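You operate a simulated robot arm through the tools that you are given. There is no shell and no other tool.

You are at the controls of a simulated two-armed robot. One attempt, no reset.

## Task
Close the left cupboard door. Put the yellow pad in the floor of the spare bin. Put the green weight from the workbench top on the clear end of the returns table. Take the hand roller and leave it on the shelf under the workbench. Press the eight key two times. Put two of the slips from the top of the desk on the white book on the top of the desk. Pull the desk top drawer open. The order is free. Set down upright: hand roller.

Only the result counts: the job must be done as asked and must still hold three seconds after the hand-in. Knocking over, shifting, dropping, spilling or breaking anything else fails it.

## Robot
Two 6-joint arms with two-finger grippers on one trunk, on a base that moves. Base frame: it is fixed to the floor where the robot stands at the start and does not move with it; the origin is under the middle of the robot, x ahead of it, y to its left, z up. Lengths are in mm, angles in degrees, forces in N, time in s.
The left shoulder is at the start at [60, 143, 750], the right one opposite. With the tool pointing down near the work surface each hand reaches from about 260 to 700 mm from the robot's upright axis, wherever it stands, measured 20 degrees to its own side. Places, roughly: book [-8250, -250, 750]; clear end of the returns table [-6400, -700, 900]; desk top drawer [-8100, -500, 600]; eight key [-8100, -700, 800]; floor of the spare bin [-4300, 3400, 600]; hand roller (6x5x8 cm) [-8200, 2600, 900]; left cupboard door [400, 200, 400]; shelf under the workbench [-8300, 2500, 200]; slip [-8000, 0, 750]; weight [-8250, 3250, 1000]; yellow pad (6x10x5 cm) [-1200, 4000, 800]. Payload 2.45 kg a hand.
The TCP of each hand is the grasp point between the finger pads, 26 mm short of the fingertips. In the tool frame z runs along the fingers and y along their closing line. The gripper opens to 96 mm; its body begins 69 mm behind the TCP.
Orientation is that of the tool frame in the base frame, as a unit quaternion [x, y, z, w]. With the fingers straight down and closing along the base's y, the tool's x points along the base's -x, its y along +y and its z along -z.

## Interface
- The arms move only by the tool arm_command. It takes "left_increments", "right_increments" or both (then of equal length, played together; a hand with none holds still); each is a list of rows, each a list of 7 numbers: the gripper command, from -1 (fully open) to 1 (shut), values between in proportion, then the shift along the base's x, y, z in units of 25 mm (1.0 is 25 mm), then the turn, a rotation vector about the base's x, y, z in units of 5 degrees (1.0 is 5 degrees). In form: [[hand, x, y, z, wx, wy, wz], ...]. A call has 1 to 20 rows; each row shifts and turns the commanded pose from where the row before left it. A call with a number of a shift or a turn outside -1 to 1 is refused whole. Rows are played at 5 a second. More than 50 mm and 8.6 degrees between two rows, or a gripper value outside its range, and nothing of the call is played. A pose out of reach is approached as far as the arm can. The call stops where the force on the tool passes 40 N (or 10 N more than at its start, if that is more) or the arm is blocked; 0.2 s more then pass. The fingers move at their own pace (about 79.9 mm/s each) and stop on an object; they squeeze with about 30 N. The grip force told is the motor's: it shows also when the fingers shut on nothing. Time passes only in rows, and 0.2 s behind the last, so rows that do not move let the fingers close. It gives the time, the measured TCP pose, the force on the tool (base axes), the opening and the grip force at its end, in the units of the frame above (readings bear some noise), with the torque about the TCP (base axes, N m) and any sound that the robot's microphone picked up.
- Cameras (640 x 400 px; columns grow to the right, rows downward): "scene" is now at [110.5, 32.6, 1333.7]; the picture's right is [0.54, -0.84, -0.00], its down [-0.77, -0.49, -0.42] and it looks along [0.35, 0.22, -0.91] (base axes); focal length 261 px, centre (320, 200). "left" rides on the left gripper at [81, -3, -98] in its tool frame; the picture's right is [0.04, 1.00, 0.00], its down [-0.73, 0.03, -0.68] and it looks along [-0.68, 0.03, 0.73] (tool axes); focal length 256 px, centre (320, 200). "right" rides on the right gripper at [82, 3, -98] in its tool frame; the picture's right is [-0.04, 1.00, 0.00], its down [-0.73, -0.03, -0.68] and it looks along [-0.68, -0.03, 0.73] (tool axes); focal length 256 px, centre (320, 200). There is no depth. A picture from a camera that has moved, and an enlarged one, comes with that camera's place and axes in the base frame and with its lens.
- capture(camera): a new picture of that camera. It takes no simulated time.
- lift_body(by): slides the trunk up (or, below 0, down) by that many mm; the arms and the scene camera ride with it, the base frame stays. It gives what a move gives, with no picture.
- steer(legs): drives the robot by 1 to 6 legs, each [ahead, turn to the left] in mm and degrees, along the robot's own axes; the way and the turn of a leg run together, so that a leg with both is an arc; at most 1500 mm and 180 degrees a leg. The arms and the cameras ride along, it lands a little off, and it stops where it bumps. It gives what a move gives.
- pan_tilt(pan, tilt): turns the head with the scene camera to pan (to the left, within 86 degrees either way) and tilt (down, from -29 to 69), counted from straight ahead of the robot. It gives what a move gives.
- close_up(camera, box): a new picture of the part [left, top, right, bottom] of that camera's present view, enlarged. It takes no simulated time.
- finish_job(): hands the job in; it is judged then, once.

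Nothing tells you exact positions but the pictures and the camera data. Unless the task says otherwise, let go and move clear before handing in.

The tools are called by a JSON object that holds its "fn" and its "kwargs". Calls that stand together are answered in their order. arm_command: Moves the arms, as the interface text tells. Its arguments: {"type":"object","properties":{"left_increments":{"type":"array","items":{"type":"array","items":{"type":"number"}}},"right_increments":{"type":"array","items":{"type":"array","items":{"type":"number"}}}},"required":[]} The other tools are called the same way: lift_body (by) moves the trunk up or down; steer (legs) drives the base; pan_tilt (pan, tilt) turns the head that bears the scene camera; capture (camera) takes a picture; close_up (camera, box) takes an enlarged picture of a part of a camera's view; finish_job () hands the job in.

At the start:

```text
t: 0.0
left_eef_pos: [363.0, 292.3, 712.2]
left_tcp_rot: [0.001, 1.0, 0.0, 0.0]
left_force: [-0.9, -0.6, 0.4]
left_ft_torque: [0.0, -0.01, -0.02]
left_width: 96.0
left_finger_force: 0.1
right_eef_pos: [406.2, -63.9, 712.1]
right_tcp_rot: [0.002, 1.0, 0.0, 0.001]
right_force: [0.5, 0.3, 0.4]
right_ft_torque: [0.0, 0.0, -0.01]
right_width: 95.9
right_finger_force: 0.1
trunk travel left (down, up): [-375.0, 215.0]
robot x, y, heading: [0.4, -0.0, 0.1]
head pan, tilt (commanded): [32.4, 65.2]
```

scene: 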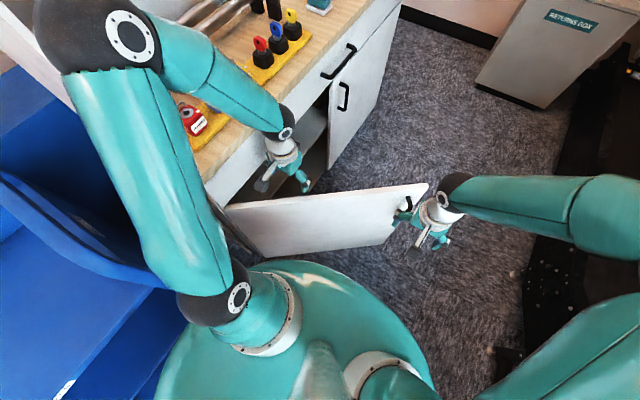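
right: 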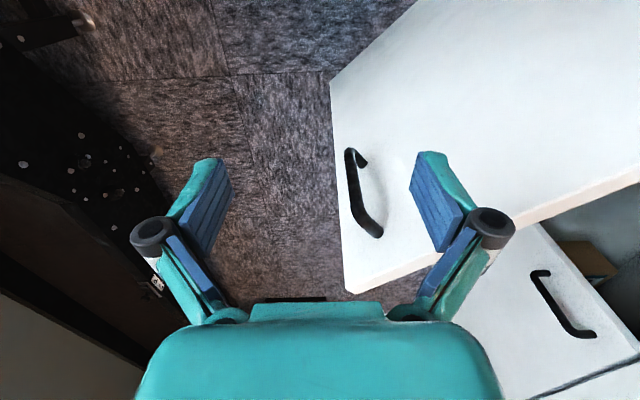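
left: 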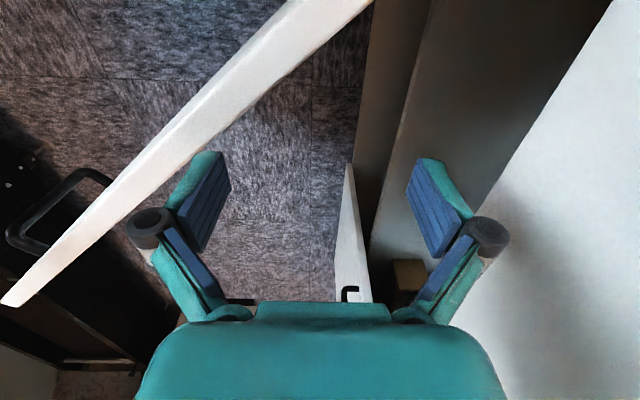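

I see an open cupboard ahead-left with one door standing out between the two hands. First I'll look around with the head to understand the layout.

{"fn": "pan_tilt", "kwargs": {"pan": 20, "tilt": 45}}

{"fn": "capture", "kwargs": {"camera": "scene"}}

```text
t: 0.8
left_eef_pos: [363.8, 292.3, 712.9]
left_tcp_rot: [0.001, 1.0, 0.0, -0.001]
left_force: [-0.2, 0.1, 0.5]
left_ft_torque: [0.05, -0.03, -0.01]
left_width: 96.0
left_finger_force: 0.0
right_eef_pos: [406.3, -63.5, 711.3]
right_tcp_rot: [0.002, 1.0, 0.0, 0.0]
right_force: [0.0, 0.5, 0.9]
right_ft_torque: [-0.02, 0.04, 0.0]
right_width: 96.2
right_finger_force: 0.2
trunk travel left (down, up): [-375.0, 215.0]
robot x, y, heading: [-1.5, -1.0, 0.1]
head pan, tilt (commanded): [20.0, 45.0]
```

```text
taken
camera scene: at [135.9, 28.1, 1358.9], right [0.34, -0.94, 0.0], down [-0.67, -0.24, -0.71], along [0.66, 0.24, -0.71], focal length 261 px, centre (320, 200)
```

scene: 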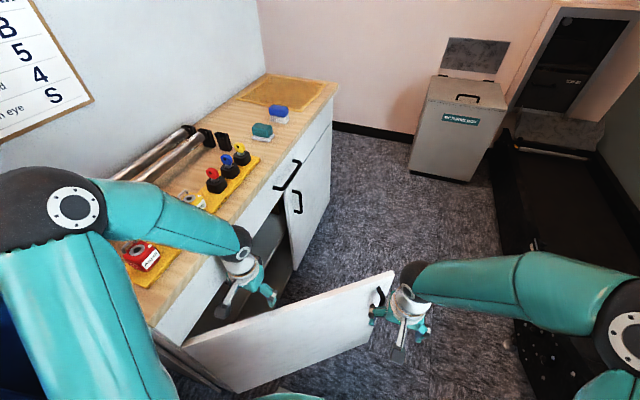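

The left door is hinged near (200, 380) and its free edge is at about (564, -40), with its top at z≈687. I'll look around more before moving.

{"fn": "pan_tilt", "kwargs": {"pan": 80, "tilt": 15}}

{"fn": "capture", "kwargs": {"camera": "scene"}}

{"fn": "pan_tilt", "kwargs": {"pan": -80, "tilt": 15}}

{"fn": "capture", "kwargs": {"camera": "scene"}}

{"fn": "pan_tilt", "kwargs": {"pan": 0, "tilt": 20}}

{"fn": "capture", "kwargs": {"camera": "scene"}}

```text
t: 2.1
left_eef_pos: [363.0, 291.9, 713.2]
left_tcp_rot: [0.002, 1.0, 0.0, 0.0]
left_force: [0.9, 0.3, 0.1]
left_ft_torque: [0.0, 0.01, -0.02]
left_width: 95.8
left_finger_force: 0.1
right_eef_pos: [406.3, -63.9, 712.5]
right_tcp_rot: [0.002, 1.0, 0.0, 0.0]
right_force: [0.4, -0.9, -1.1]
right_ft_torque: [-0.02, -0.02, -0.01]
right_width: 96.2
right_finger_force: 0.1
trunk travel left (down, up): [-375.0, 215.0]
robot x, y, heading: [-2.1, -2.3, 0.0]
head pan, tilt (commanded): [80.0, 15.0]
```

```text
taken
camera scene: at [75.9, 92.2, 1405.8], right [0.98, -0.17, 0.0], down [-0.05, -0.26, -0.97], along [0.17, 0.95, -0.26], focal length 261 px, centre (320, 200)
```

scene: 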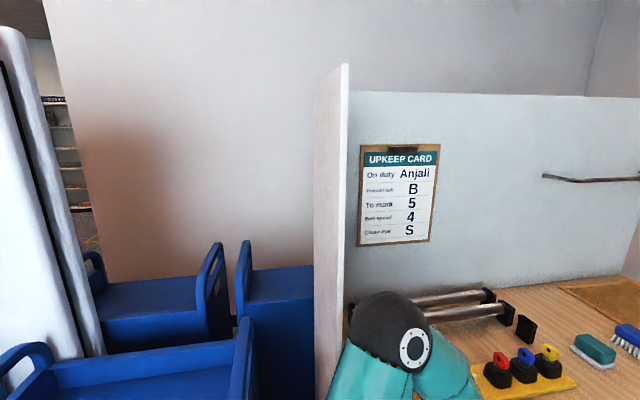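

```text
t: 4.6
left_eef_pos: [363.1, 292.1, 712.9]
left_tcp_rot: [0.002, 1.0, 0.0, 0.0]
left_force: [-1.1, 0.4, 0.5]
left_ft_torque: [-0.03, 0.02, -0.01]
left_width: 96.0
left_finger_force: 0.0
right_eef_pos: [406.8, -63.3, 711.7]
right_tcp_rot: [0.001, 1.0, 0.0, 0.0]
right_force: [0.0, 0.5, 0.0]
right_ft_torque: [0.0, -0.01, -0.04]
right_width: 96.0
right_finger_force: 0.0
trunk travel left (down, up): [-375.0, 215.0]
robot x, y, heading: [1.2, 3.5, -0.2]
head pan, tilt (commanded): [-80.0, 15.0]
```

```text
taken
camera scene: at [75.8, -91.8, 1405.8], right [-0.98, -0.17, 0.0], down [-0.05, 0.25, -0.97], along [0.17, -0.95, -0.26], focal length 261 px, centre (320, 200)
```

scene: 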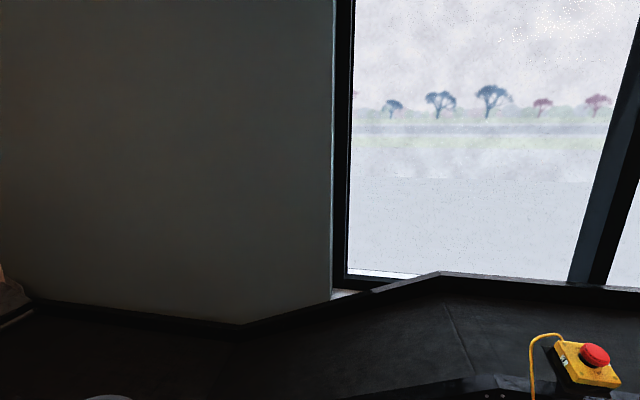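

```text
t: 6.1
left_eef_pos: [361.9, 292.2, 712.5]
left_tcp_rot: [0.002, 1.0, 0.0, 0.0]
left_force: [-0.9, 0.7, 0.6]
left_ft_torque: [-0.07, 0.01, -0.01]
left_width: 95.9
left_finger_force: 0.1
right_eef_pos: [406.8, -62.9, 711.6]
right_tcp_rot: [0.002, 1.0, 0.0, 0.0]
right_force: [-0.5, 0.6, 0.4]
right_ft_torque: [0.0, -0.03, 0.02]
right_width: 96.0
right_finger_force: 0.0
trunk travel left (down, up): [-375.0, 215.0]
robot x, y, heading: [-3.2, -0.0, 0.3]
head pan, tilt (commanded): [0.0, 20.0]
```

```text
taken
camera scene: at [152.7, 0.2, 1397.6], right [0.0, -1.0, 0.0], down [-0.34, 0.0, -0.94], along [0.94, 0.0, -0.34], focal length 261 px, centre (320, 200)
```

scene: 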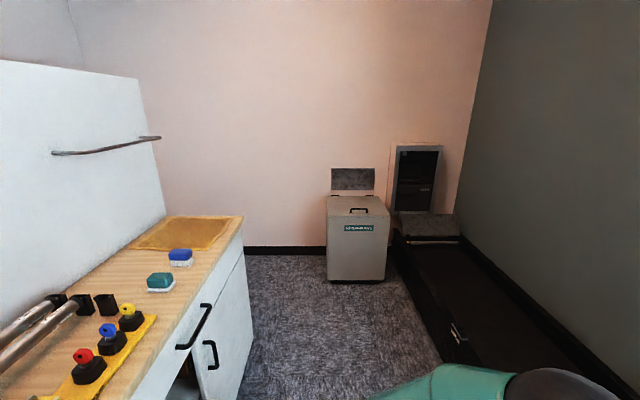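

The cupboard door has to be pushed from its outer side. I'll raise the left hand over the door and move the right hand away to the right.

{"fn": "arm_command", "kwargs": {"left_increments": [[1, 0, 0, 1, 0, 0, 0], [1, 0, 0, 1, 0, 0, 0], [1, 0, 0, 1, 0, 0, 0], [1, 0, 0, 1, 0, 0, 0], [1, 0, 0, 1, 0, 0, 0], [1, 0, 0, 1, 0, 0, 0], [1, 0, -1, 0, 0, 0, 0], [1, 0, -1, 0, 0, 0, 0], [1, 0, -1, 0, 0, 0, 0], [1, 0, -1, 0, 0, 0, 0]], "right_increments": [[-1, -0.3, -1, 0, 0, 0, 0], [-1, -0.3, -1, 0, 0, 0, 0], [-1, -0.3, -1, 0, 0, 0, 0], [-1, -0.3, -1, 0, 0, 0, 0], [-1, -0.3, -1, 0, 0, 0, 0], [-1, -0.3, -1, 0, 0, 0, 0], [-1, -0.3, -1, 0, 0, 0, 0], [-1, -0.3, -1, 0, 0, 0, 0], [-1, -0.3, -1, 0, 0, 0, 0], [-1, -0.3, -1, 0, 0, 0, 0]]}}

{"fn": "arm_command", "kwargs": {"left_increments": [[1, 0.2, -1, 0, 0, 0, 0], [1, 0.2, -1, 0, 0, 0, 0], [1, 0.2, -1, 0, 0, 0, 0], [1, 0.2, -1, 0, 0, 0, 0], [1, 0.2, -1, 0, 0, 0, 0], [1, 0.2, -1, 0, 0, 0, 0], [1, 0.2, -1, 0, 0, 0, 0]]}}

{"fn": "pan_tilt", "kwargs": {"pan": 10, "tilt": 55}}

{"fn": "capture", "kwargs": {"camera": "scene"}}

{"fn": "capture", "kwargs": {"camera": "left"}}

```text
t: 8.3
left_eef_pos: [363.6, 191.3, 863.0]
left_tcp_rot: [0.002, 1.0, -0.001, 0.0]
left_force: [-0.5, -0.2, -0.2]
left_ft_torque: [0.02, -0.04, 0.0]
left_width: 0.2
left_finger_force: 29.1
right_eef_pos: [331.0, -313.7, 711.8]
right_tcp_rot: [0.002, 1.0, 0.0, 0.0]
right_force: [0.4, 0.8, 0.4]
right_ft_torque: [-0.04, 0.0, -0.02]
right_width: 96.0
right_finger_force: 0.1
trunk travel left (down, up): [-375.0, 215.0]
robot x, y, heading: [1.5, 1.9, -0.1]
head pan, tilt (commanded): [0.0, 20.0]
```

```text
t: 9.9
left_eef_pos: [395.9, 16.7, 863.0]
left_tcp_rot: [0.002, 1.0, 0.0, 0.0]
left_force: [-0.2, -0.7, 0.3]
left_ft_torque: [-0.01, -0.02, -0.01]
left_width: 0.1
left_finger_force: 28.5
right_eef_pos: [331.7, -313.5, 711.1]
right_tcp_rot: [0.002, 1.0, 0.0, 0.0]
right_force: [-0.1, -0.5, 0.6]
right_ft_torque: [-0.02, 0.01, 0.02]
right_width: 96.1
right_finger_force: 0.0
trunk travel left (down, up): [-375.0, 215.0]
robot x, y, heading: [0.1, 2.2, 0.1]
head pan, tilt (commanded): [0.0, 20.0]
```

```text
t: 10.9
left_eef_pos: [397.2, 16.7, 863.6]
left_tcp_rot: [0.002, 1.0, -0.001, 0.0]
left_force: [-0.4, 0.3, 0.4]
left_ft_torque: [0.0, 0.02, -0.03]
left_width: 0.2
left_finger_force: 28.3
right_eef_pos: [331.3, -312.6, 712.8]
right_tcp_rot: [0.002, 1.0, 0.0, -0.001]
right_force: [-0.9, 0.6, 0.1]
right_ft_torque: [-0.01, 0.02, 0.03]
right_width: 95.7
right_finger_force: 0.1
trunk travel left (down, up): [-375.0, 215.0]
robot x, y, heading: [-2.2, 1.9, 0.1]
head pan, tilt (commanded): [10.0, 55.0]
```

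```text
taken
camera scene: at [130.5, 12.7, 1345.6], right [0.17, -0.98, 0.0], down [-0.81, -0.14, -0.57], along [0.57, 0.1, -0.82], focal length 261 px, centre (320, 200)
```

scene: 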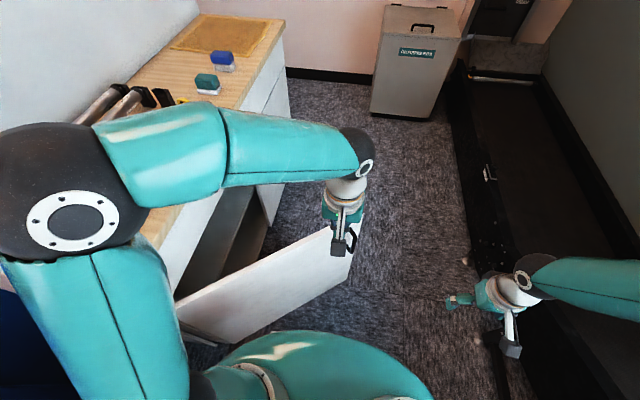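

```text
taken
camera left: at [315.9, 13.8, 961.8], right [-0.04, 1.0, 0.0], down [0.73, 0.03, 0.68], along [0.68, 0.02, -0.73], focal length 256 px, centre (320, 200)
```

left: 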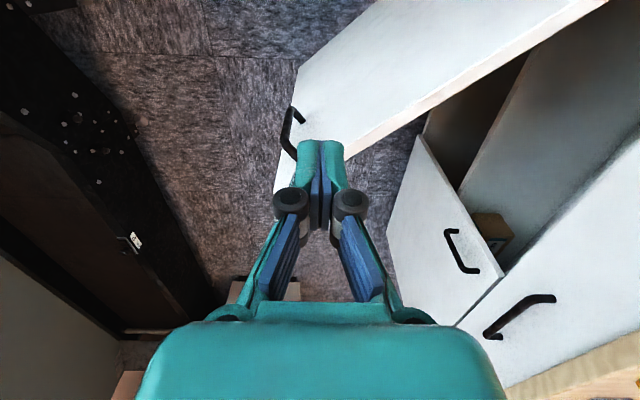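

Left hand is now on the outer side of the door. I'll lower it beside the door and then sweep the door shut along its arc.

{"fn": "arm_command", "kwargs": {"left_increments": [[1, -0.8, -0.8, -1, 0, 0, 0], [1, 0, 0, -1, 0, 0, 0], [1, 0, 0, -1, 0, 0, 0], [1, 0, 0, -1, 0, 0, 0], [1, 0, 0, -1, 0, 0, 0], [1, 0, 0, -1, 0, 0, 0], [1, 0, 0, -1, 0, 0, 0], [1, 0, 0, -1, 0, 0, 0], [1, 0, 0, -1, 0, 0, 0], [1, 0, 0, -0.6, 0, 0, 0]]}}

{"fn": "capture", "kwargs": {"camera": "scene"}}

{"fn": "capture", "kwargs": {"camera": "left"}}

```text
t: 13.1
left_eef_pos: [378.1, -3.2, 622.2]
left_tcp_rot: [0.002, 1.0, -0.002, 0.0]
left_force: [0.6, 0.1, -0.2]
left_ft_torque: [0.0, -0.04, 0.03]
left_width: 0.0
left_finger_force: 27.9
right_eef_pos: [331.8, -312.5, 711.3]
right_tcp_rot: [0.002, 1.0, 0.001, 0.0]
right_force: [-1.1, -0.3, 0.9]
right_ft_torque: [-0.02, 0.03, 0.0]
right_width: 95.8
right_finger_force: 0.0
trunk travel left (down, up): [-375.0, 215.0]
robot x, y, heading: [0.5, -0.7, 0.1]
head pan, tilt (commanded): [10.0, 55.0]
```

```text
taken
camera scene: at [130.6, 12.6, 1345.6], right [0.17, -0.98, 0.0], down [-0.81, -0.14, -0.57], along [0.56, 0.1, -0.82], focal length 261 px, centre (320, 200)
```

scene: 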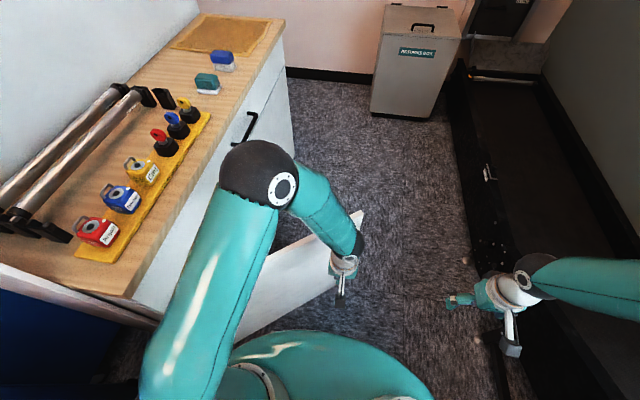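

```text
taken
camera left: at [297.0, -6.7, 721.4], right [-0.04, 1.0, 0.0], down [0.73, 0.03, 0.68], along [0.68, 0.02, -0.73], focal length 256 px, centre (320, 200)
```

left: 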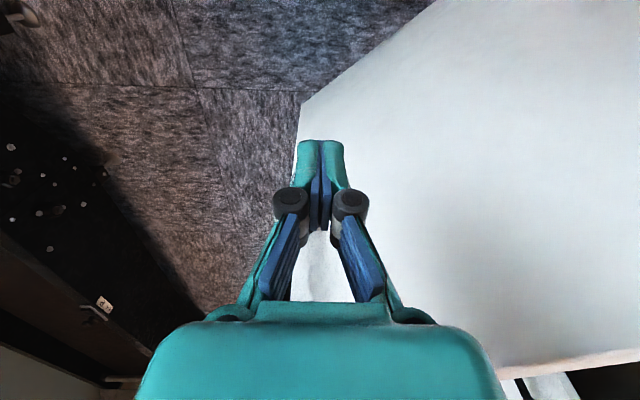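

{"fn": "arm_command", "kwargs": {"left_increments": [[1, 0.68, 0.72, 0, 0, 0, 0], [1, 0.68, 0.72, 0, 0, 0, 0], [1, 0.7, 0.5, 0, 0, 0, 0], [1, 0.7, 0.5, 0, 0, 0, 0], [1, 0.66, 0.56, 0, 0, 0, 0], [1, 0.66, 0.56, 0, 0, 0, 0], [1, 0.58, 0.62, 0, 0, 0, 0], [1, 0.58, 0.62, 0, 0, 0, 0], [1, 0.52, 0.7, 0, 0, 0, 0], [1, 0.52, 0.7, 0, 0, 0, 0]]}}

{"fn": "capture", "kwargs": {"camera": "scene"}}

```text
t: 15.3
left_eef_pos: [534.6, 151.9, 622.5]
left_tcp_rot: [0.002, 1.0, -0.001, -0.001]
left_force: [-0.1, 0.0, -1.0]
left_ft_torque: [-0.01, -0.03, 0.0]
left_width: 0.2
left_finger_force: 28.2
right_eef_pos: [331.2, -312.5, 712.0]
right_tcp_rot: [0.001, 1.0, -0.001, 0.0]
right_force: [-0.1, 0.1, 0.3]
right_ft_torque: [0.0, -0.01, -0.02]
right_width: 96.0
right_finger_force: 0.1
trunk travel left (down, up): [-375.0, 215.0]
robot x, y, heading: [-1.3, -2.6, 0.1]
head pan, tilt (commanded): [10.0, 55.0]
```

```text
taken
camera scene: at [130.9, 12.9, 1345.5], right [0.17, -0.98, 0.0], down [-0.81, -0.14, -0.57], along [0.56, 0.1, -0.82], focal length 261 px, centre (320, 200)
```

scene: 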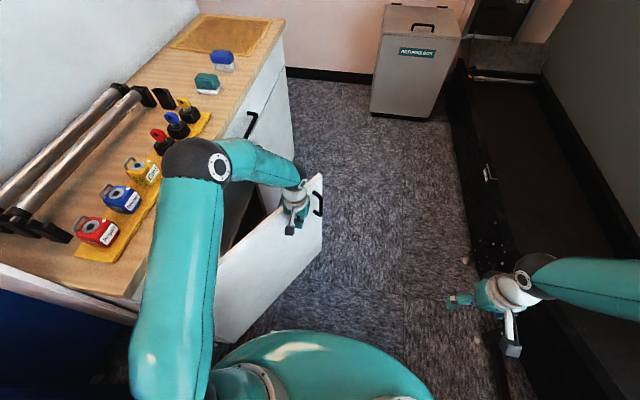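

The door is swinging with the hand; the elbow is well above the bench top. I'll continue the sweep to closed.

{"fn": "arm_command", "kwargs": {"left_increments": [[1, 0.44, 0.72, 0, 0, 0, 0], [1, 0.44, 0.72, 0, 0, 0, 0], [1, 0.36, 0.78, 0, 0, 0, 0], [1, 0.36, 0.78, 0, 0, 0, 0], [1, 0.28, 0.82, 0, 0, 0, 0], [1, 0.28, 0.82, 0, 0, 0, 0], [1, 0.2, 0.6, 0, 0, 0, 0], [1, 0.1, 0.4, 0, 0, 0, 0]]}}

{"fn": "capture", "kwargs": {"camera": "scene"}}

```text
t: 17.1
left_eef_pos: [596.3, 293.1, 622.8]
left_tcp_rot: [0.002, 1.0, -0.001, -0.001]
left_force: [-0.1, -0.8, 0.0]
left_ft_torque: [-0.03, 0.03, 0.04]
left_width: 0.0
left_finger_force: 28.6
right_eef_pos: [331.4, -311.8, 711.0]
right_tcp_rot: [0.002, 1.0, 0.0, 0.0]
right_force: [-0.4, -0.6, -0.8]
right_ft_torque: [0.01, 0.01, 0.0]
right_width: 96.2
right_finger_force: 0.0
trunk travel left (down, up): [-375.0, 215.0]
robot x, y, heading: [4.0, 1.4, 0.2]
head pan, tilt (commanded): [10.0, 55.0]
```

```text
taken
camera scene: at [130.7, 12.8, 1345.5], right [0.17, -0.98, 0.0], down [-0.81, -0.14, -0.57], along [0.56, 0.1, -0.82], focal length 261 px, centre (320, 200)
```

scene: 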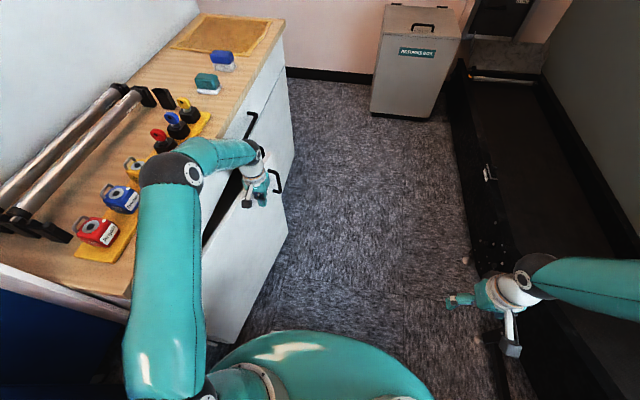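

The door is nearly shut. I'll tilt the fingers towards the door so that only the fingertips push, keeping the gripper body off the drawer front, and then press it closed.

{"fn": "arm_command", "kwargs": {"left_increments": [[1, 0, 0, 0, 1, 0, 0], [1, 0, 0, 0, 1, 0, 0], [1, 0, 0, 0, 1, 0, 0], [1, 0, 0, 0, 1, 0, 0], [1, 0, 0, 0, 1, 0, 0], [1, 0, 0, 0, 1, 0, 0], [1, 0, 0, 0, 1, 0, 0], [1, 0, 0, 0, 1, 0, 0], [1, 0, 0, 0, 1, 0, 0]]}}

{"fn": "arm_command", "kwargs": {"left_increments": [[1, 0, 0.5, 0, 0, 0, 0], [1, 0, 0.5, 0, 0, 0, 0], [1, 0, 0.5, 0, 0, 0, 0], [1, 0, 0.5, 0, 0, 0, 0]]}}

{"fn": "capture", "kwargs": {"camera": "scene"}}

{"fn": "capture", "kwargs": {"camera": "left"}}

```text
t: 19.1
left_eef_pos: [596.9, 293.2, 622.9]
left_tcp_rot: [0.001, 0.924, 0.382, -0.002]
left_force: [0.4, 0.5, -0.4]
left_ft_torque: [0.0, 0.01, -0.02]
left_width: 0.1
left_finger_force: 29.1
right_eef_pos: [331.2, -313.3, 712.2]
right_tcp_rot: [0.001, 1.0, -0.001, 0.0]
right_force: [0.7, 0.6, 0.9]
right_ft_torque: [-0.01, -0.02, -0.04]
right_width: 95.7
right_finger_force: 0.1
trunk travel left (down, up): [-375.0, 215.0]
robot x, y, heading: [-0.6, 5.5, 0.0]
head pan, tilt (commanded): [10.0, 55.0]
```

```text
t: 20.1
left_eef_pos: [596.4, 343.1, 623.5]
left_tcp_rot: [0.002, 0.924, 0.383, -0.001]
left_force: [0.0, 0.0, -0.7]
left_ft_torque: [0.03, -0.02, -0.02]
left_width: 0.1
left_finger_force: 28.7
right_eef_pos: [330.1, -312.1, 712.2]
right_tcp_rot: [0.002, 1.0, 0.0, 0.0]
right_force: [0.6, 0.0, 0.5]
right_ft_torque: [0.0, 0.0, 0.01]
right_width: 96.3
right_finger_force: 0.1
trunk travel left (down, up): [-375.0, 215.0]
robot x, y, heading: [-4.3, -1.2, -0.0]
head pan, tilt (commanded): [10.0, 55.0]
```

```text
taken
camera scene: at [130.7, 12.7, 1345.5], right [0.17, -0.98, 0.0], down [-0.81, -0.14, -0.57], along [0.56, 0.1, -0.82], focal length 261 px, centre (320, 200)
```

scene: 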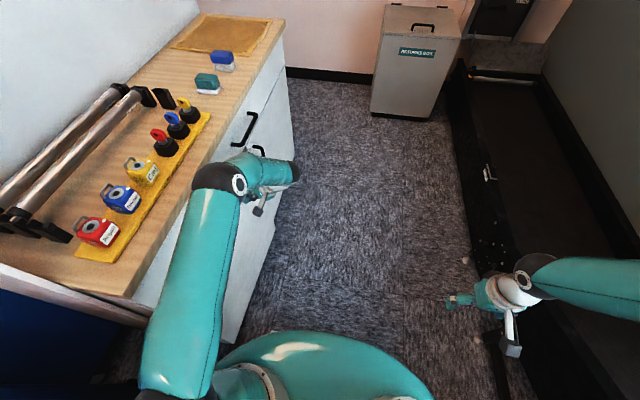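

```text
taken
camera left: at [515.4, 271.0, 691.2], right [-0.04, 0.71, 0.71], down [0.73, -0.46, 0.5], along [0.68, 0.54, -0.5], focal length 256 px, centre (320, 200)
```

left: 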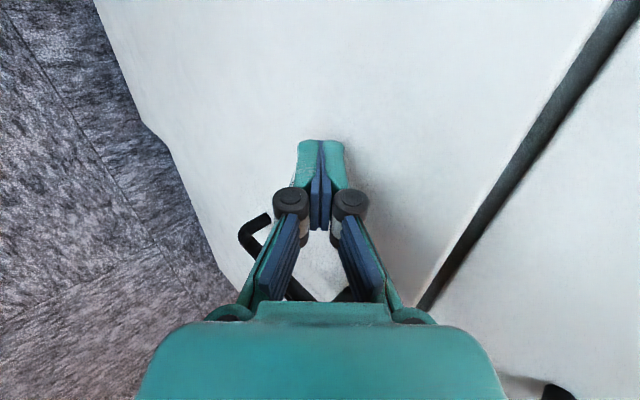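

{"fn": "arm_command", "kwargs": {"left_increments": [[1, 0, 0.3, 0, 0, 0, 0], [1, 0, 0.3, 0, 0, 0, 0], [1, 0, 0.3, 0, 0, 0, 0], [1, 0, 0.3, 0, 0, 0, 0], [1, 0, 0.3, 0, 0, 0, 0], [1, 0, 0.3, 0, 0, 0, 0]]}}

{"fn": "capture", "kwargs": {"camera": "left"}}

```text
t: 21.4
left_eef_pos: [595.7, 372.7, 622.3]
left_tcp_rot: [0.006, 0.926, 0.377, 0.0]
left_force: [-1.3, -9.9, 2.9]
left_ft_torque: [-0.04, 0.04, 0.14]
left_width: 0.0
left_finger_force: 28.5
right_eef_pos: [332.0, -314.7, 712.2]
right_tcp_rot: [0.002, 1.0, 0.0, 0.001]
right_force: [0.3, 0.3, 0.8]
right_ft_torque: [-0.02, 0.0, 0.02]
right_width: 95.9
right_finger_force: 0.0
trunk travel left (down, up): [-375.0, 215.0]
robot x, y, heading: [-1.1, 3.8, 0.2]
head pan, tilt (commanded): [10.0, 55.0]
stopped in row 6 (left hand): the force on the tool passed its limit at 48 N (the readings are from after the stop); the commanded pose is now the measured one
```

```text
taken
camera left: at [515.2, 301.5, 690.2], right [-0.03, 0.71, 0.7], down [0.73, -0.46, 0.5], along [0.68, 0.52, -0.51], focal length 256 px, centre (320, 200)
```

left: 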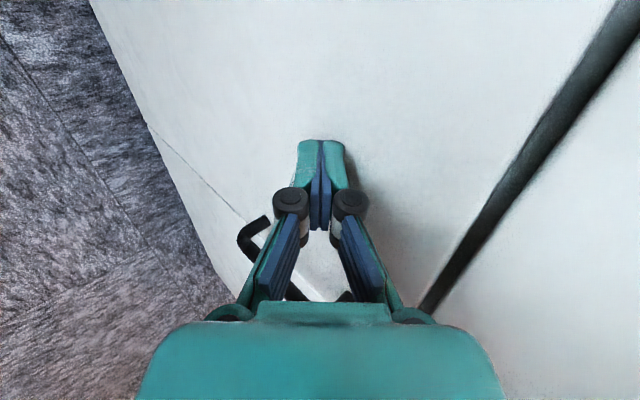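

The door met a firm stop at 48 N. I'll back off and check that it is fully shut.

{"fn": "arm_command", "kwargs": {"left_increments": [[1, 0, -1, 0, 0, 0, 0], [1, 0, -1, 0, 0, 0, 0], [1, 0, -1, 0, 0, 0, 0], [1, 0, -1, 0, 0, 0, 0], [1, 0, -1, 0, 0, 0, 0], [1, 0, -1, 0, 0, 0, 0], [1, 0, -1, 0, 0, 0, 0], [1, -1, -1, 0, 0, 0, 0], [1, -1, -1, 0, 0, 0, 0], [1, -1, -1, 0, 0, 0, 0], [1, -1, -1, 0, 0, 0, 0]]}}

{"fn": "pan_tilt", "kwargs": {"pan": 35, "tilt": 55}}

{"fn": "capture", "kwargs": {"camera": "scene"}}

{"fn": "capture", "kwargs": {"camera": "left"}}

```text
t: 23.8
left_eef_pos: [497.1, 99.4, 621.9]
left_tcp_rot: [0.005, 0.926, 0.378, 0.0]
left_force: [0.3, 0.0, 0.6]
left_ft_torque: [-0.01, 0.0, -0.01]
left_width: 0.0
left_finger_force: 28.3
right_eef_pos: [332.7, -313.8, 713.0]
right_tcp_rot: [0.002, 1.0, 0.0, 0.0]
right_force: [-0.5, 1.7, -0.4]
right_ft_torque: [0.01, 0.03, -0.04]
right_width: 96.0
right_finger_force: 0.0
trunk travel left (down, up): [-375.0, 215.0]
robot x, y, heading: [1.2, 2.5, -0.4]
head pan, tilt (commanded): [10.0, 55.0]
```

```text
t: 24.7
left_eef_pos: [497.3, 99.1, 623.1]
left_tcp_rot: [0.005, 0.926, 0.378, -0.001]
left_force: [-0.8, 0.1, -0.9]
left_ft_torque: [-0.03, 0.0, 0.02]
left_width: 0.0
left_finger_force: 28.5
right_eef_pos: [331.4, -313.1, 712.8]
right_tcp_rot: [0.001, 1.0, 0.0, 0.0]
right_force: [0.7, 1.2, 0.2]
right_ft_torque: [0.01, -0.02, 0.02]
right_width: 95.9
right_finger_force: 0.1
trunk travel left (down, up): [-375.0, 215.0]
robot x, y, heading: [2.8, 0.4, 0.1]
head pan, tilt (commanded): [35.0, 55.0]
```

```text
taken
camera scene: at [118.7, 41.4, 1345.5], right [0.57, -0.82, 0.0], down [-0.67, -0.47, -0.57], along [0.47, 0.33, -0.82], focal length 261 px, centre (320, 200)
```

scene: 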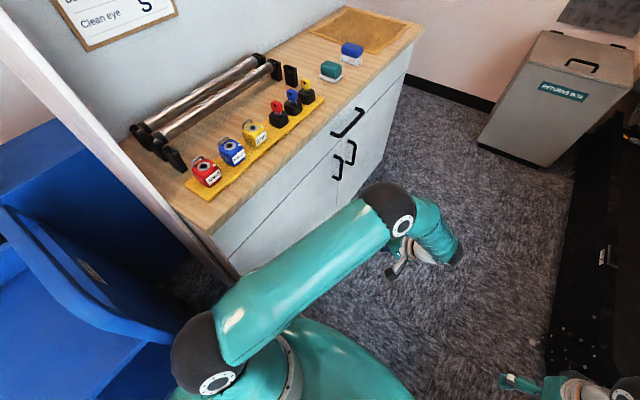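

```text
taken
camera left: at [415.4, 28.8, 690.5], right [-0.03, 0.71, 0.7], down [0.73, -0.46, 0.5], along [0.68, 0.53, -0.51], focal length 256 px, centre (320, 200)
```

left: 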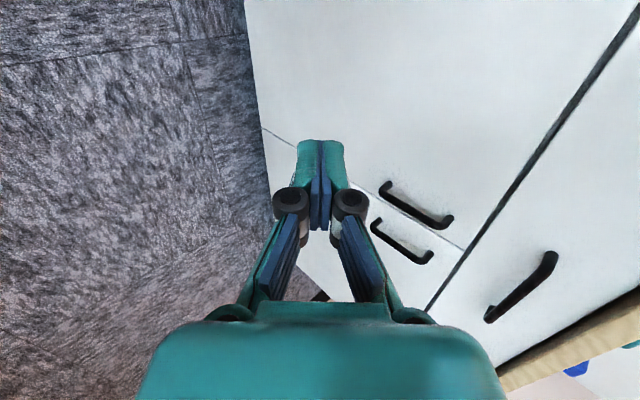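

{"fn": "close_up", "kwargs": {"camera": "left", "box": [340, 80, 560, 300]}}

{"fn": "close_up", "kwargs": {"camera": "scene", "box": [210, 100, 430, 280]}}

```text
1.82 times, centred on (450, 190) of left
camera zoom: at [415.4, 28.8, 690.5], right [-0.03, 0.71, 0.7], down [0.73, -0.46, 0.5], along [0.68, 0.53, -0.51], focal length 465 px, centre (84, 218)
```

zoom: 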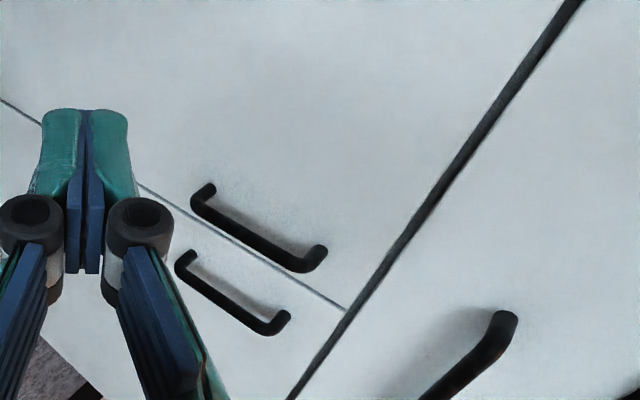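

```text
2.22 times, centred on (320, 190) of scene
camera zoom: at [118.7, 41.4, 1345.5], right [0.57, -0.82, 0.0], down [-0.67, -0.47, -0.57], along [0.47, 0.33, -0.82], focal length 579 px, centre (320, 222)
```

zoom: 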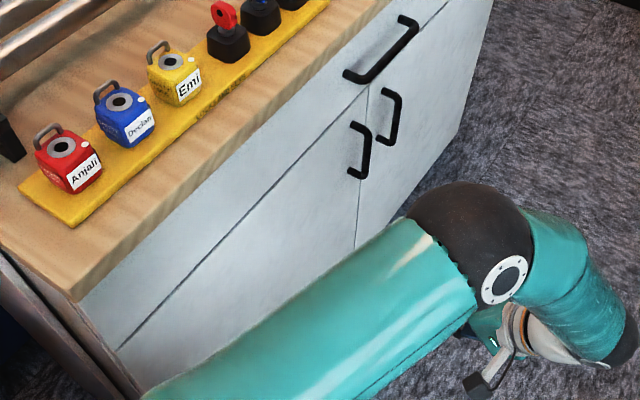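

The cupboard door is flush and closed. I'll now straighten and tuck both hands close to the trunk for driving.

{"fn": "arm_command", "kwargs": {"left_increments": [[0, -0.74, 0.27, 0.7, -1, 0, 0], [0, -0.74, 0.27, 0.7, -1, 0, 0], [0, -0.74, 0.27, 0.7, -1, 0, 0], [0, -0.74, 0.27, 0.7, -1, 0, 0], [0, -0.74, 0.27, 0.7, -1, 0, 0], [0, -0.74, 0.27, 0.7, -1, 0, 0], [0, -0.74, 0.27, 0.7, -1, 0, 0], [0, -0.74, 0.27, 0.7, -1, 0, 0], [0, -0.74, 0.27, 0.7, -0.8, 0, 0]], "right_increments": [[0, 0, 0.68, 0.3, 0, 0, 0], [0, 0, 0.68, 0.3, 0, 0, 0], [0, 0, 0.68, 0.3, 0, 0, 0], [0, 0, 0.68, 0.3, 0, 0, 0], [0, 0, 0.68, 0.3, 0, 0, 0], [0, 0, 0.68, 0.3, 0, 0, 0], [0, 0, 0.68, 0.3, 0, 0, 0], [0, 0, 0.68, 0.3, 0, 0, 0], [0, 0, 0.68, 0.3, 0, 0, 0]]}}

{"fn": "pan_tilt", "kwargs": {"pan": 86, "tilt": 50}}

{"fn": "capture", "kwargs": {"camera": "scene"}}

{"fn": "pan_tilt", "kwargs": {"pan": -86, "tilt": 50}}

{"fn": "capture", "kwargs": {"camera": "scene"}}

```text
t: 26.7
left_eef_pos: [329.7, 160.3, 778.5]
left_tcp_rot: [0.005, 1.0, 0.002, 0.002]
left_force: [-0.3, -0.2, 0.0]
left_ft_torque: [-0.02, -0.01, 0.0]
left_width: 48.2
left_finger_force: 0.1
right_eef_pos: [330.0, -159.9, 780.7]
right_tcp_rot: [0.002, 1.0, 0.0, 0.0]
right_force: [0.4, 1.3, 0.6]
right_ft_torque: [-0.02, -0.03, 0.0]
right_width: 48.0
right_finger_force: 0.0
trunk travel left (down, up): [-375.0, 215.0]
robot x, y, heading: [-0.4, 3.0, 0.2]
head pan, tilt (commanded): [35.0, 55.0]
```

```text
t: 27.9
left_eef_pos: [330.0, 160.2, 779.6]
left_tcp_rot: [0.005, 1.0, 0.004, 0.001]
left_force: [0.1, -0.3, -1.0]
left_ft_torque: [0.0, -0.01, -0.03]
left_width: 47.9
left_finger_force: 0.1
right_eef_pos: [330.0, -160.7, 779.2]
right_tcp_rot: [0.001, 1.0, -0.001, 0.0]
right_force: [-0.1, 0.8, -0.3]
right_ft_torque: [0.0, 0.0, -0.02]
right_width: 48.0
right_finger_force: 0.1
trunk travel left (down, up): [-375.0, 215.0]
robot x, y, heading: [3.0, -1.7, 0.1]
head pan, tilt (commanded): [85.9, 50.0]
```

```text
taken
camera scene: at [64.9, 77.0, 1352.1], right [1.0, -0.07, 0.0], down [-0.06, -0.76, -0.64], along [0.05, 0.64, -0.77], focal length 261 px, centre (320, 200)
```

scene: 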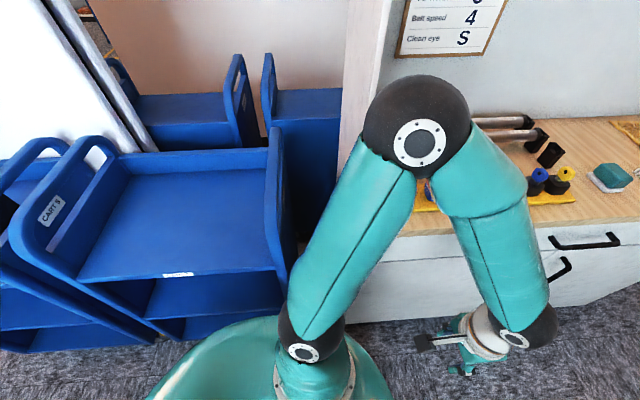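

```text
t: 30.5
left_eef_pos: [330.0, 160.1, 779.7]
left_tcp_rot: [0.005, 1.0, 0.004, 0.002]
left_force: [0.1, -0.7, 0.0]
left_ft_torque: [0.0, 0.0, -0.04]
left_width: 48.0
left_finger_force: 0.2
right_eef_pos: [330.4, -160.6, 778.5]
right_tcp_rot: [0.002, 1.0, 0.001, 0.0]
right_force: [-1.0, -0.2, 0.5]
right_ft_torque: [0.03, 0.03, 0.0]
right_width: 48.4
right_finger_force: 0.0
trunk travel left (down, up): [-375.0, 215.0]
robot x, y, heading: [-0.9, -2.0, -0.0]
head pan, tilt (commanded): [-85.9, 50.0]
```

```text
taken
camera scene: at [64.8, -76.6, 1352.1], right [-1.0, -0.07, 0.0], down [-0.05, 0.76, -0.64], along [0.05, -0.64, -0.77], focal length 261 px, centre (320, 200)
```

scene: 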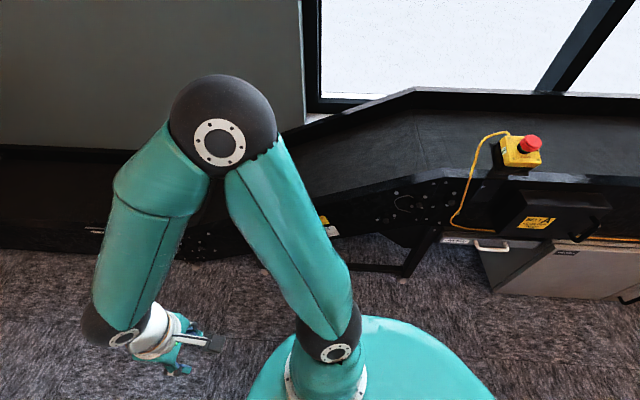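

The aisle between the blue carts and the conveyor is roughly 900 mm wide. I'll turn right 90°, ease off the cart side, and look along the room.

{"fn": "steer", "kwargs": {"legs": [[0, -90], [130, 0]]}}

{"fn": "pan_tilt", "kwargs": {"pan": -86, "tilt": 20}}

{"fn": "capture", "kwargs": {"camera": "scene"}}

{"fn": "pan_tilt", "kwargs": {"pan": -60, "tilt": 45}}

{"fn": "capture", "kwargs": {"camera": "scene"}}

```text
t: 32.9
left_eef_pos: [358.8, -34.3, 779.7]
left_tcp_rot: [0.275, 0.962, 0.003, 0.002]
left_force: [0.2, 0.9, 0.4]
left_ft_torque: [-0.03, 0.05, 0.0]
left_width: 48.3
left_finger_force: 0.1
right_eef_pos: [193.4, -308.6, 780.5]
right_tcp_rot: [0.271, 0.962, 0.0, -0.001]
right_force: [0.2, -0.1, 0.2]
right_ft_torque: [-0.04, 0.0, 0.0]
right_width: 48.5
right_finger_force: 0.0
trunk travel left (down, up): [-375.0, 215.0]
robot x, y, heading: [2.2, 19.0, -29.6]
head pan, tilt (commanded): [-85.9, 50.0]
stopped in leg 1: the robot was blocked; the commanded pose is now the measured one
```

```text
t: 33.9
left_eef_pos: [358.9, -34.2, 780.1]
left_tcp_rot: [0.275, 0.961, 0.004, 0.003]
left_force: [-0.4, -0.9, 0.2]
left_ft_torque: [-0.01, 0.01, 0.01]
left_width: 47.8
left_finger_force: 0.1
right_eef_pos: [192.4, -308.9, 780.1]
right_tcp_rot: [0.272, 0.962, 0.0, 0.0]
right_force: [-0.2, 0.1, -0.4]
right_ft_torque: [-0.02, 0.01, 0.01]
right_width: 48.1
right_finger_force: 0.0
trunk travel left (down, up): [-375.0, 215.0]
robot x, y, heading: [4.9, 11.8, -29.6]
head pan, tilt (commanded): [-85.9, 20.0]
```

```text
taken
camera scene: at [11.9, -100.1, 1397.6], right [-0.9, 0.43, 0.0], down [0.15, 0.31, -0.94], along [-0.41, -0.85, -0.34], focal length 261 px, centre (320, 200)
```

scene: 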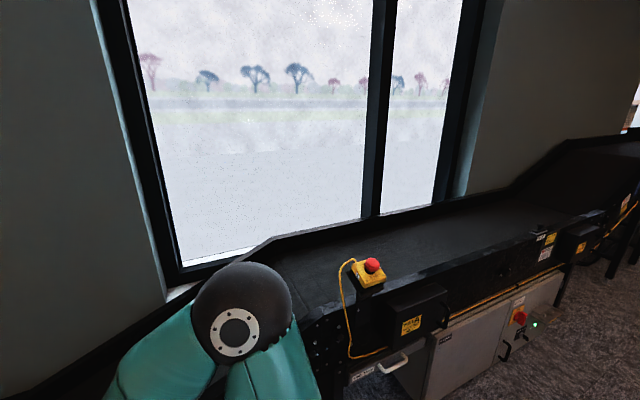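

```text
t: 34.8
left_eef_pos: [358.8, -33.3, 780.9]
left_tcp_rot: [0.276, 0.961, 0.003, 0.003]
left_force: [-0.7, -0.2, -1.0]
left_ft_torque: [-0.02, 0.01, -0.03]
left_width: 48.0
left_finger_force: 0.0
right_eef_pos: [193.1, -309.1, 780.4]
right_tcp_rot: [0.272, 0.962, 0.0, 0.0]
right_force: [-0.5, 0.5, -0.8]
right_ft_torque: [-0.05, 0.01, 0.01]
right_width: 47.9
right_finger_force: 0.1
trunk travel left (down, up): [-375.0, 215.0]
robot x, y, heading: [1.9, 13.0, -29.8]
head pan, tilt (commanded): [-60.0, 45.0]
```

```text
taken
camera scene: at [52.6, -97.5, 1359.1], right [-1.0, 0.0, 0.0], down [0.0, 0.71, -0.71], along [0.0, -0.71, -0.71], focal length 261 px, centre (320, 200)
```

scene: 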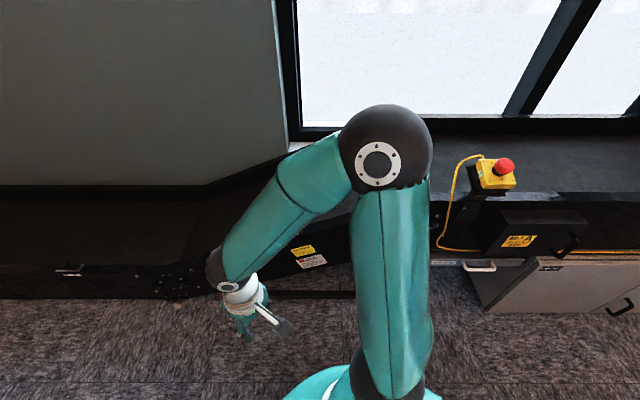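

The turn was blocked at about -30°. I'll look on the left side to find what is touching.

{"fn": "pan_tilt", "kwargs": {"pan": 86, "tilt": 60}}

{"fn": "capture", "kwargs": {"camera": "scene"}}

{"fn": "pan_tilt", "kwargs": {"pan": -86, "tilt": 65}}

{"fn": "capture", "kwargs": {"camera": "scene"}}

```text
t: 37.0
left_eef_pos: [358.8, -35.0, 780.1]
left_tcp_rot: [0.276, 0.961, 0.004, 0.003]
left_force: [0.2, 0.7, -0.1]
left_ft_torque: [-0.01, -0.03, 0.01]
left_width: 48.1
left_finger_force: 0.1
right_eef_pos: [192.0, -308.2, 779.8]
right_tcp_rot: [0.272, 0.962, 0.0, 0.001]
right_force: [0.1, 0.0, -0.1]
right_ft_torque: [0.0, -0.01, 0.03]
right_width: 47.9
right_finger_force: 0.0
trunk travel left (down, up): [-375.0, 215.0]
robot x, y, heading: [0.9, 13.3, -30.0]
head pan, tilt (commanded): [85.9, 60.0]
```

```text
taken
camera scene: at [89.4, 39.3, 1339.5], right [0.83, -0.56, 0.0], down [-0.48, -0.72, -0.5], along [0.28, 0.42, -0.87], focal length 261 px, centre (320, 200)
```

scene: 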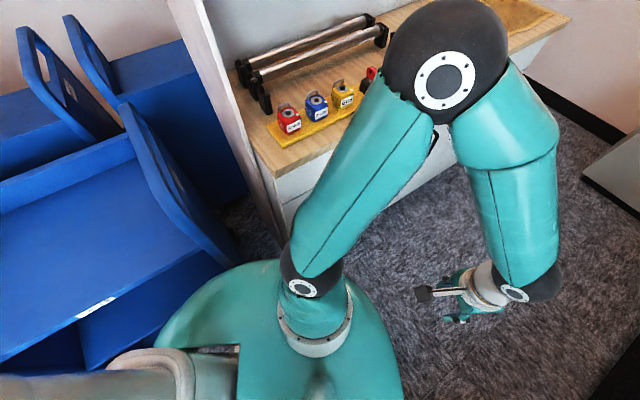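

```text
t: 39.6
left_eef_pos: [358.7, -33.6, 780.5]
left_tcp_rot: [0.276, 0.961, 0.004, 0.004]
left_force: [-0.5, -0.4, 0.2]
left_ft_torque: [0.02, -0.01, -0.02]
left_width: 48.0
left_finger_force: 0.0
right_eef_pos: [192.6, -308.8, 782.0]
right_tcp_rot: [0.272, 0.962, -0.001, 0.0]
right_force: [0.2, 0.3, 0.0]
right_ft_torque: [-0.03, -0.01, -0.01]
right_width: 48.2
right_finger_force: 0.0
trunk travel left (down, up): [-375.0, 215.0]
robot x, y, heading: [-0.4, 10.8, -29.5]
head pan, tilt (commanded): [-85.9, 65.0]
```

```text
taken
camera scene: at [26.0, -70.8, 1334.0], right [-0.9, 0.43, 0.0], down [0.39, 0.82, -0.42], along [-0.18, -0.38, -0.91], focal length 261 px, centre (320, 200)
```

scene: 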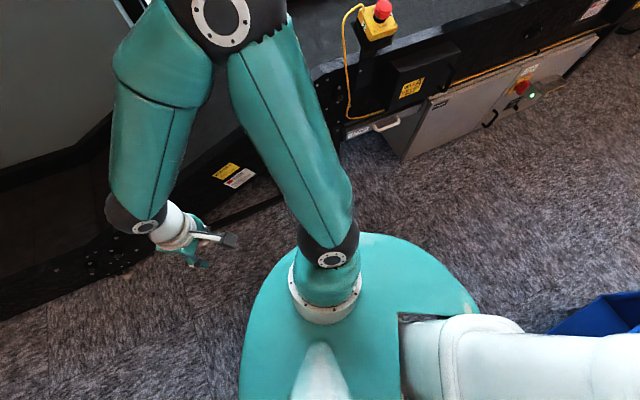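

The base has a long rear (about 450 mm) that touched a cart's side. I'll drive forward at this heading away from the carts, then complete the turn where there is room.

{"fn": "steer", "kwargs": {"legs": [[400, 0]]}}

{"fn": "pan_tilt", "kwargs": {"pan": 86, "tilt": 55}}

{"fn": "capture", "kwargs": {"camera": "scene"}}

{"fn": "pan_tilt", "kwargs": {"pan": -70, "tilt": 55}}

{"fn": "capture", "kwargs": {"camera": "scene"}}

```text
t: 42.2
left_eef_pos: [710.1, -236.3, 780.0]
left_tcp_rot: [0.277, 0.961, 0.004, 0.002]
left_force: [0.7, -0.1, 0.8]
left_ft_torque: [0.0, 0.02, -0.03]
left_width: 47.7
left_finger_force: 0.1
right_eef_pos: [544.0, -511.2, 780.1]
right_tcp_rot: [0.273, 0.962, 0.0, 0.0]
right_force: [0.6, 0.0, 0.3]
right_ft_torque: [0.04, 0.01, 0.02]
right_width: 47.8
right_finger_force: 0.2
trunk travel left (down, up): [-375.0, 215.0]
robot x, y, heading: [349.7, -181.8, -29.6]
head pan, tilt (commanded): [-85.9, 65.0]
```

```text
t: 44.8
left_eef_pos: [709.4, -236.4, 780.2]
left_tcp_rot: [0.278, 0.961, 0.003, 0.003]
left_force: [0.5, -0.2, 0.2]
left_ft_torque: [0.01, 0.0, 0.0]
left_width: 48.0
left_finger_force: 0.2
right_eef_pos: [542.9, -510.0, 780.5]
right_tcp_rot: [0.273, 0.962, 0.0, 0.0]
right_force: [-0.6, 0.3, -0.8]
right_ft_torque: [-0.01, -0.01, 0.0]
right_width: 48.0
right_finger_force: 0.1
trunk travel left (down, up): [-375.0, 215.0]
robot x, y, heading: [350.2, -183.9, -29.8]
head pan, tilt (commanded): [85.9, 55.0]
```

```text
taken
camera scene: at [443.4, -157.0, 1345.6], right [0.83, -0.56, 0.0], down [-0.46, -0.68, -0.57], along [0.32, 0.48, -0.82], focal length 261 px, centre (320, 200)
```

scene: 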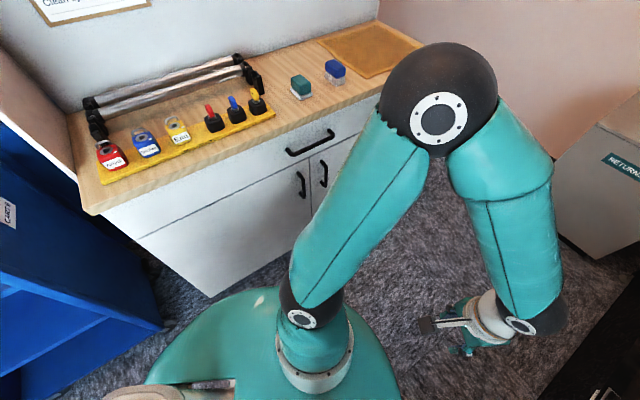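

```text
t: 47.2
left_eef_pos: [709.6, -235.5, 780.6]
left_tcp_rot: [0.276, 0.961, 0.003, 0.003]
left_force: [0.3, -0.8, -0.1]
left_ft_torque: [0.0, 0.05, 0.02]
left_width: 48.2
left_finger_force: 0.1
right_eef_pos: [542.6, -509.5, 780.3]
right_tcp_rot: [0.273, 0.962, 0.001, 0.0]
right_force: [-0.7, -0.3, 0.2]
right_ft_torque: [-0.02, 0.01, -0.04]
right_width: 48.1
right_finger_force: 0.1
trunk travel left (down, up): [-375.0, 215.0]
robot x, y, heading: [352.2, -186.8, -29.8]
head pan, tilt (commanded): [-70.0, 55.0]
```

```text
taken
camera scene: at [390.8, -287.9, 1345.6], right [-0.99, 0.17, 0.0], down [0.14, 0.81, -0.57], along [-0.1, -0.56, -0.82], focal length 261 px, centre (320, 200)
```

scene: 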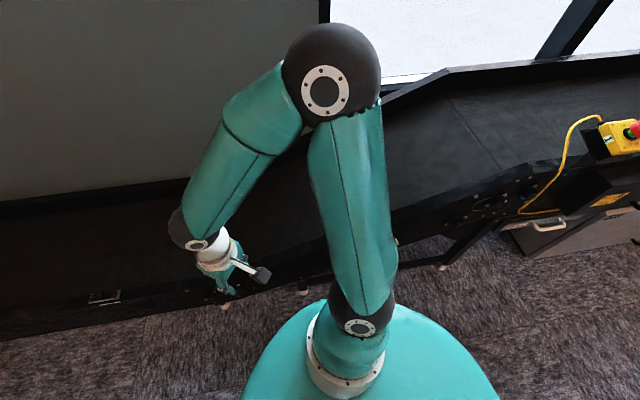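

There is room here. I'll turn the rest of the way to face -x.

{"fn": "steer", "kwargs": {"legs": [[0, -75], [0, -75]]}}

{"fn": "pan_tilt", "kwargs": {"pan": 0, "tilt": 15}}

{"fn": "capture", "kwargs": {"camera": "scene"}}

{"fn": "pan_tilt", "kwargs": {"pan": 0, "tilt": 50}}

{"fn": "capture", "kwargs": {"camera": "scene"}}

```text
t: 50.6
left_eef_pos: [459.6, -536.3, 780.6]
left_tcp_rot: [0.75, 0.662, 0.002, 0.003]
left_force: [-0.3, 0.3, 1.2]
left_ft_torque: [0.0, 0.04, -0.03]
left_width: 47.7
left_finger_force: 0.0
right_eef_pos: [140.7, -500.3, 782.0]
right_tcp_rot: [0.747, 0.665, 0.001, -0.001]
right_force: [0.2, -0.2, 0.7]
right_ft_torque: [0.0, 0.06, -0.04]
right_width: 48.2
right_finger_force: 0.1
trunk travel left (down, up): [-375.0, 215.0]
robot x, y, heading: [390.5, -190.7, -95.3]
head pan, tilt (commanded): [-70.0, 55.0]
stopped in leg 1: the robot was blocked; the commanded pose is now the measured one
```

```text
t: 52.0
left_eef_pos: [459.8, -534.8, 781.8]
left_tcp_rot: [0.75, 0.662, 0.0, 0.004]
left_force: [0.5, 0.3, 0.0]
left_ft_torque: [-0.01, -0.01, 0.01]
left_width: 47.8
left_finger_force: 0.0
right_eef_pos: [140.6, -500.5, 781.7]
right_tcp_rot: [0.748, 0.664, -0.001, -0.001]
right_force: [-0.6, 0.1, 1.0]
right_ft_torque: [-0.03, 0.02, 0.0]
right_width: 48.0
right_finger_force: 0.1
trunk travel left (down, up): [-375.0, 215.0]
robot x, y, heading: [391.8, -193.8, -95.0]
head pan, tilt (commanded): [0.0, 15.0]
```

```text
taken
camera scene: at [376.6, -345.1, 1405.8], right [-1.0, 0.09, 0.0], down [0.02, 0.26, -0.97], along [-0.08, -0.96, -0.26], focal length 261 px, centre (320, 200)
```

scene: 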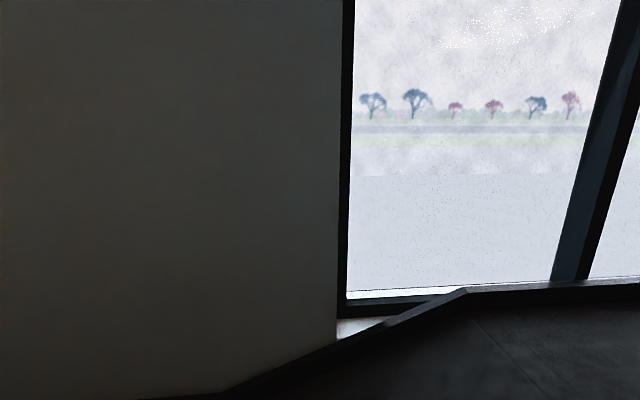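

```text
t: 53.0
left_eef_pos: [460.0, -535.5, 781.5]
left_tcp_rot: [0.749, 0.662, 0.002, 0.005]
left_force: [-0.4, 0.9, -0.7]
left_ft_torque: [-0.03, 0.03, 0.02]
left_width: 48.0
left_finger_force: 0.0
right_eef_pos: [140.5, -500.6, 781.0]
right_tcp_rot: [0.747, 0.665, 0.0, 0.0]
right_force: [-0.7, -0.1, 0.1]
right_ft_torque: [0.02, -0.02, -0.02]
right_width: 47.7
right_finger_force: 0.0
trunk travel left (down, up): [-375.0, 215.0]
robot x, y, heading: [390.6, -191.3, -95.0]
head pan, tilt (commanded): [0.0, 50.0]
```

```text
taken
camera scene: at [378.0, -328.8, 1352.1], right [-1.0, 0.09, 0.0], down [0.07, 0.76, -0.64], along [-0.06, -0.64, -0.77], focal length 261 px, centre (320, 200)
```

scene: 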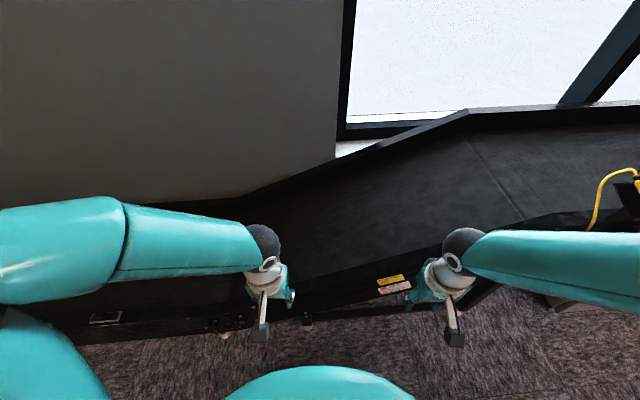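

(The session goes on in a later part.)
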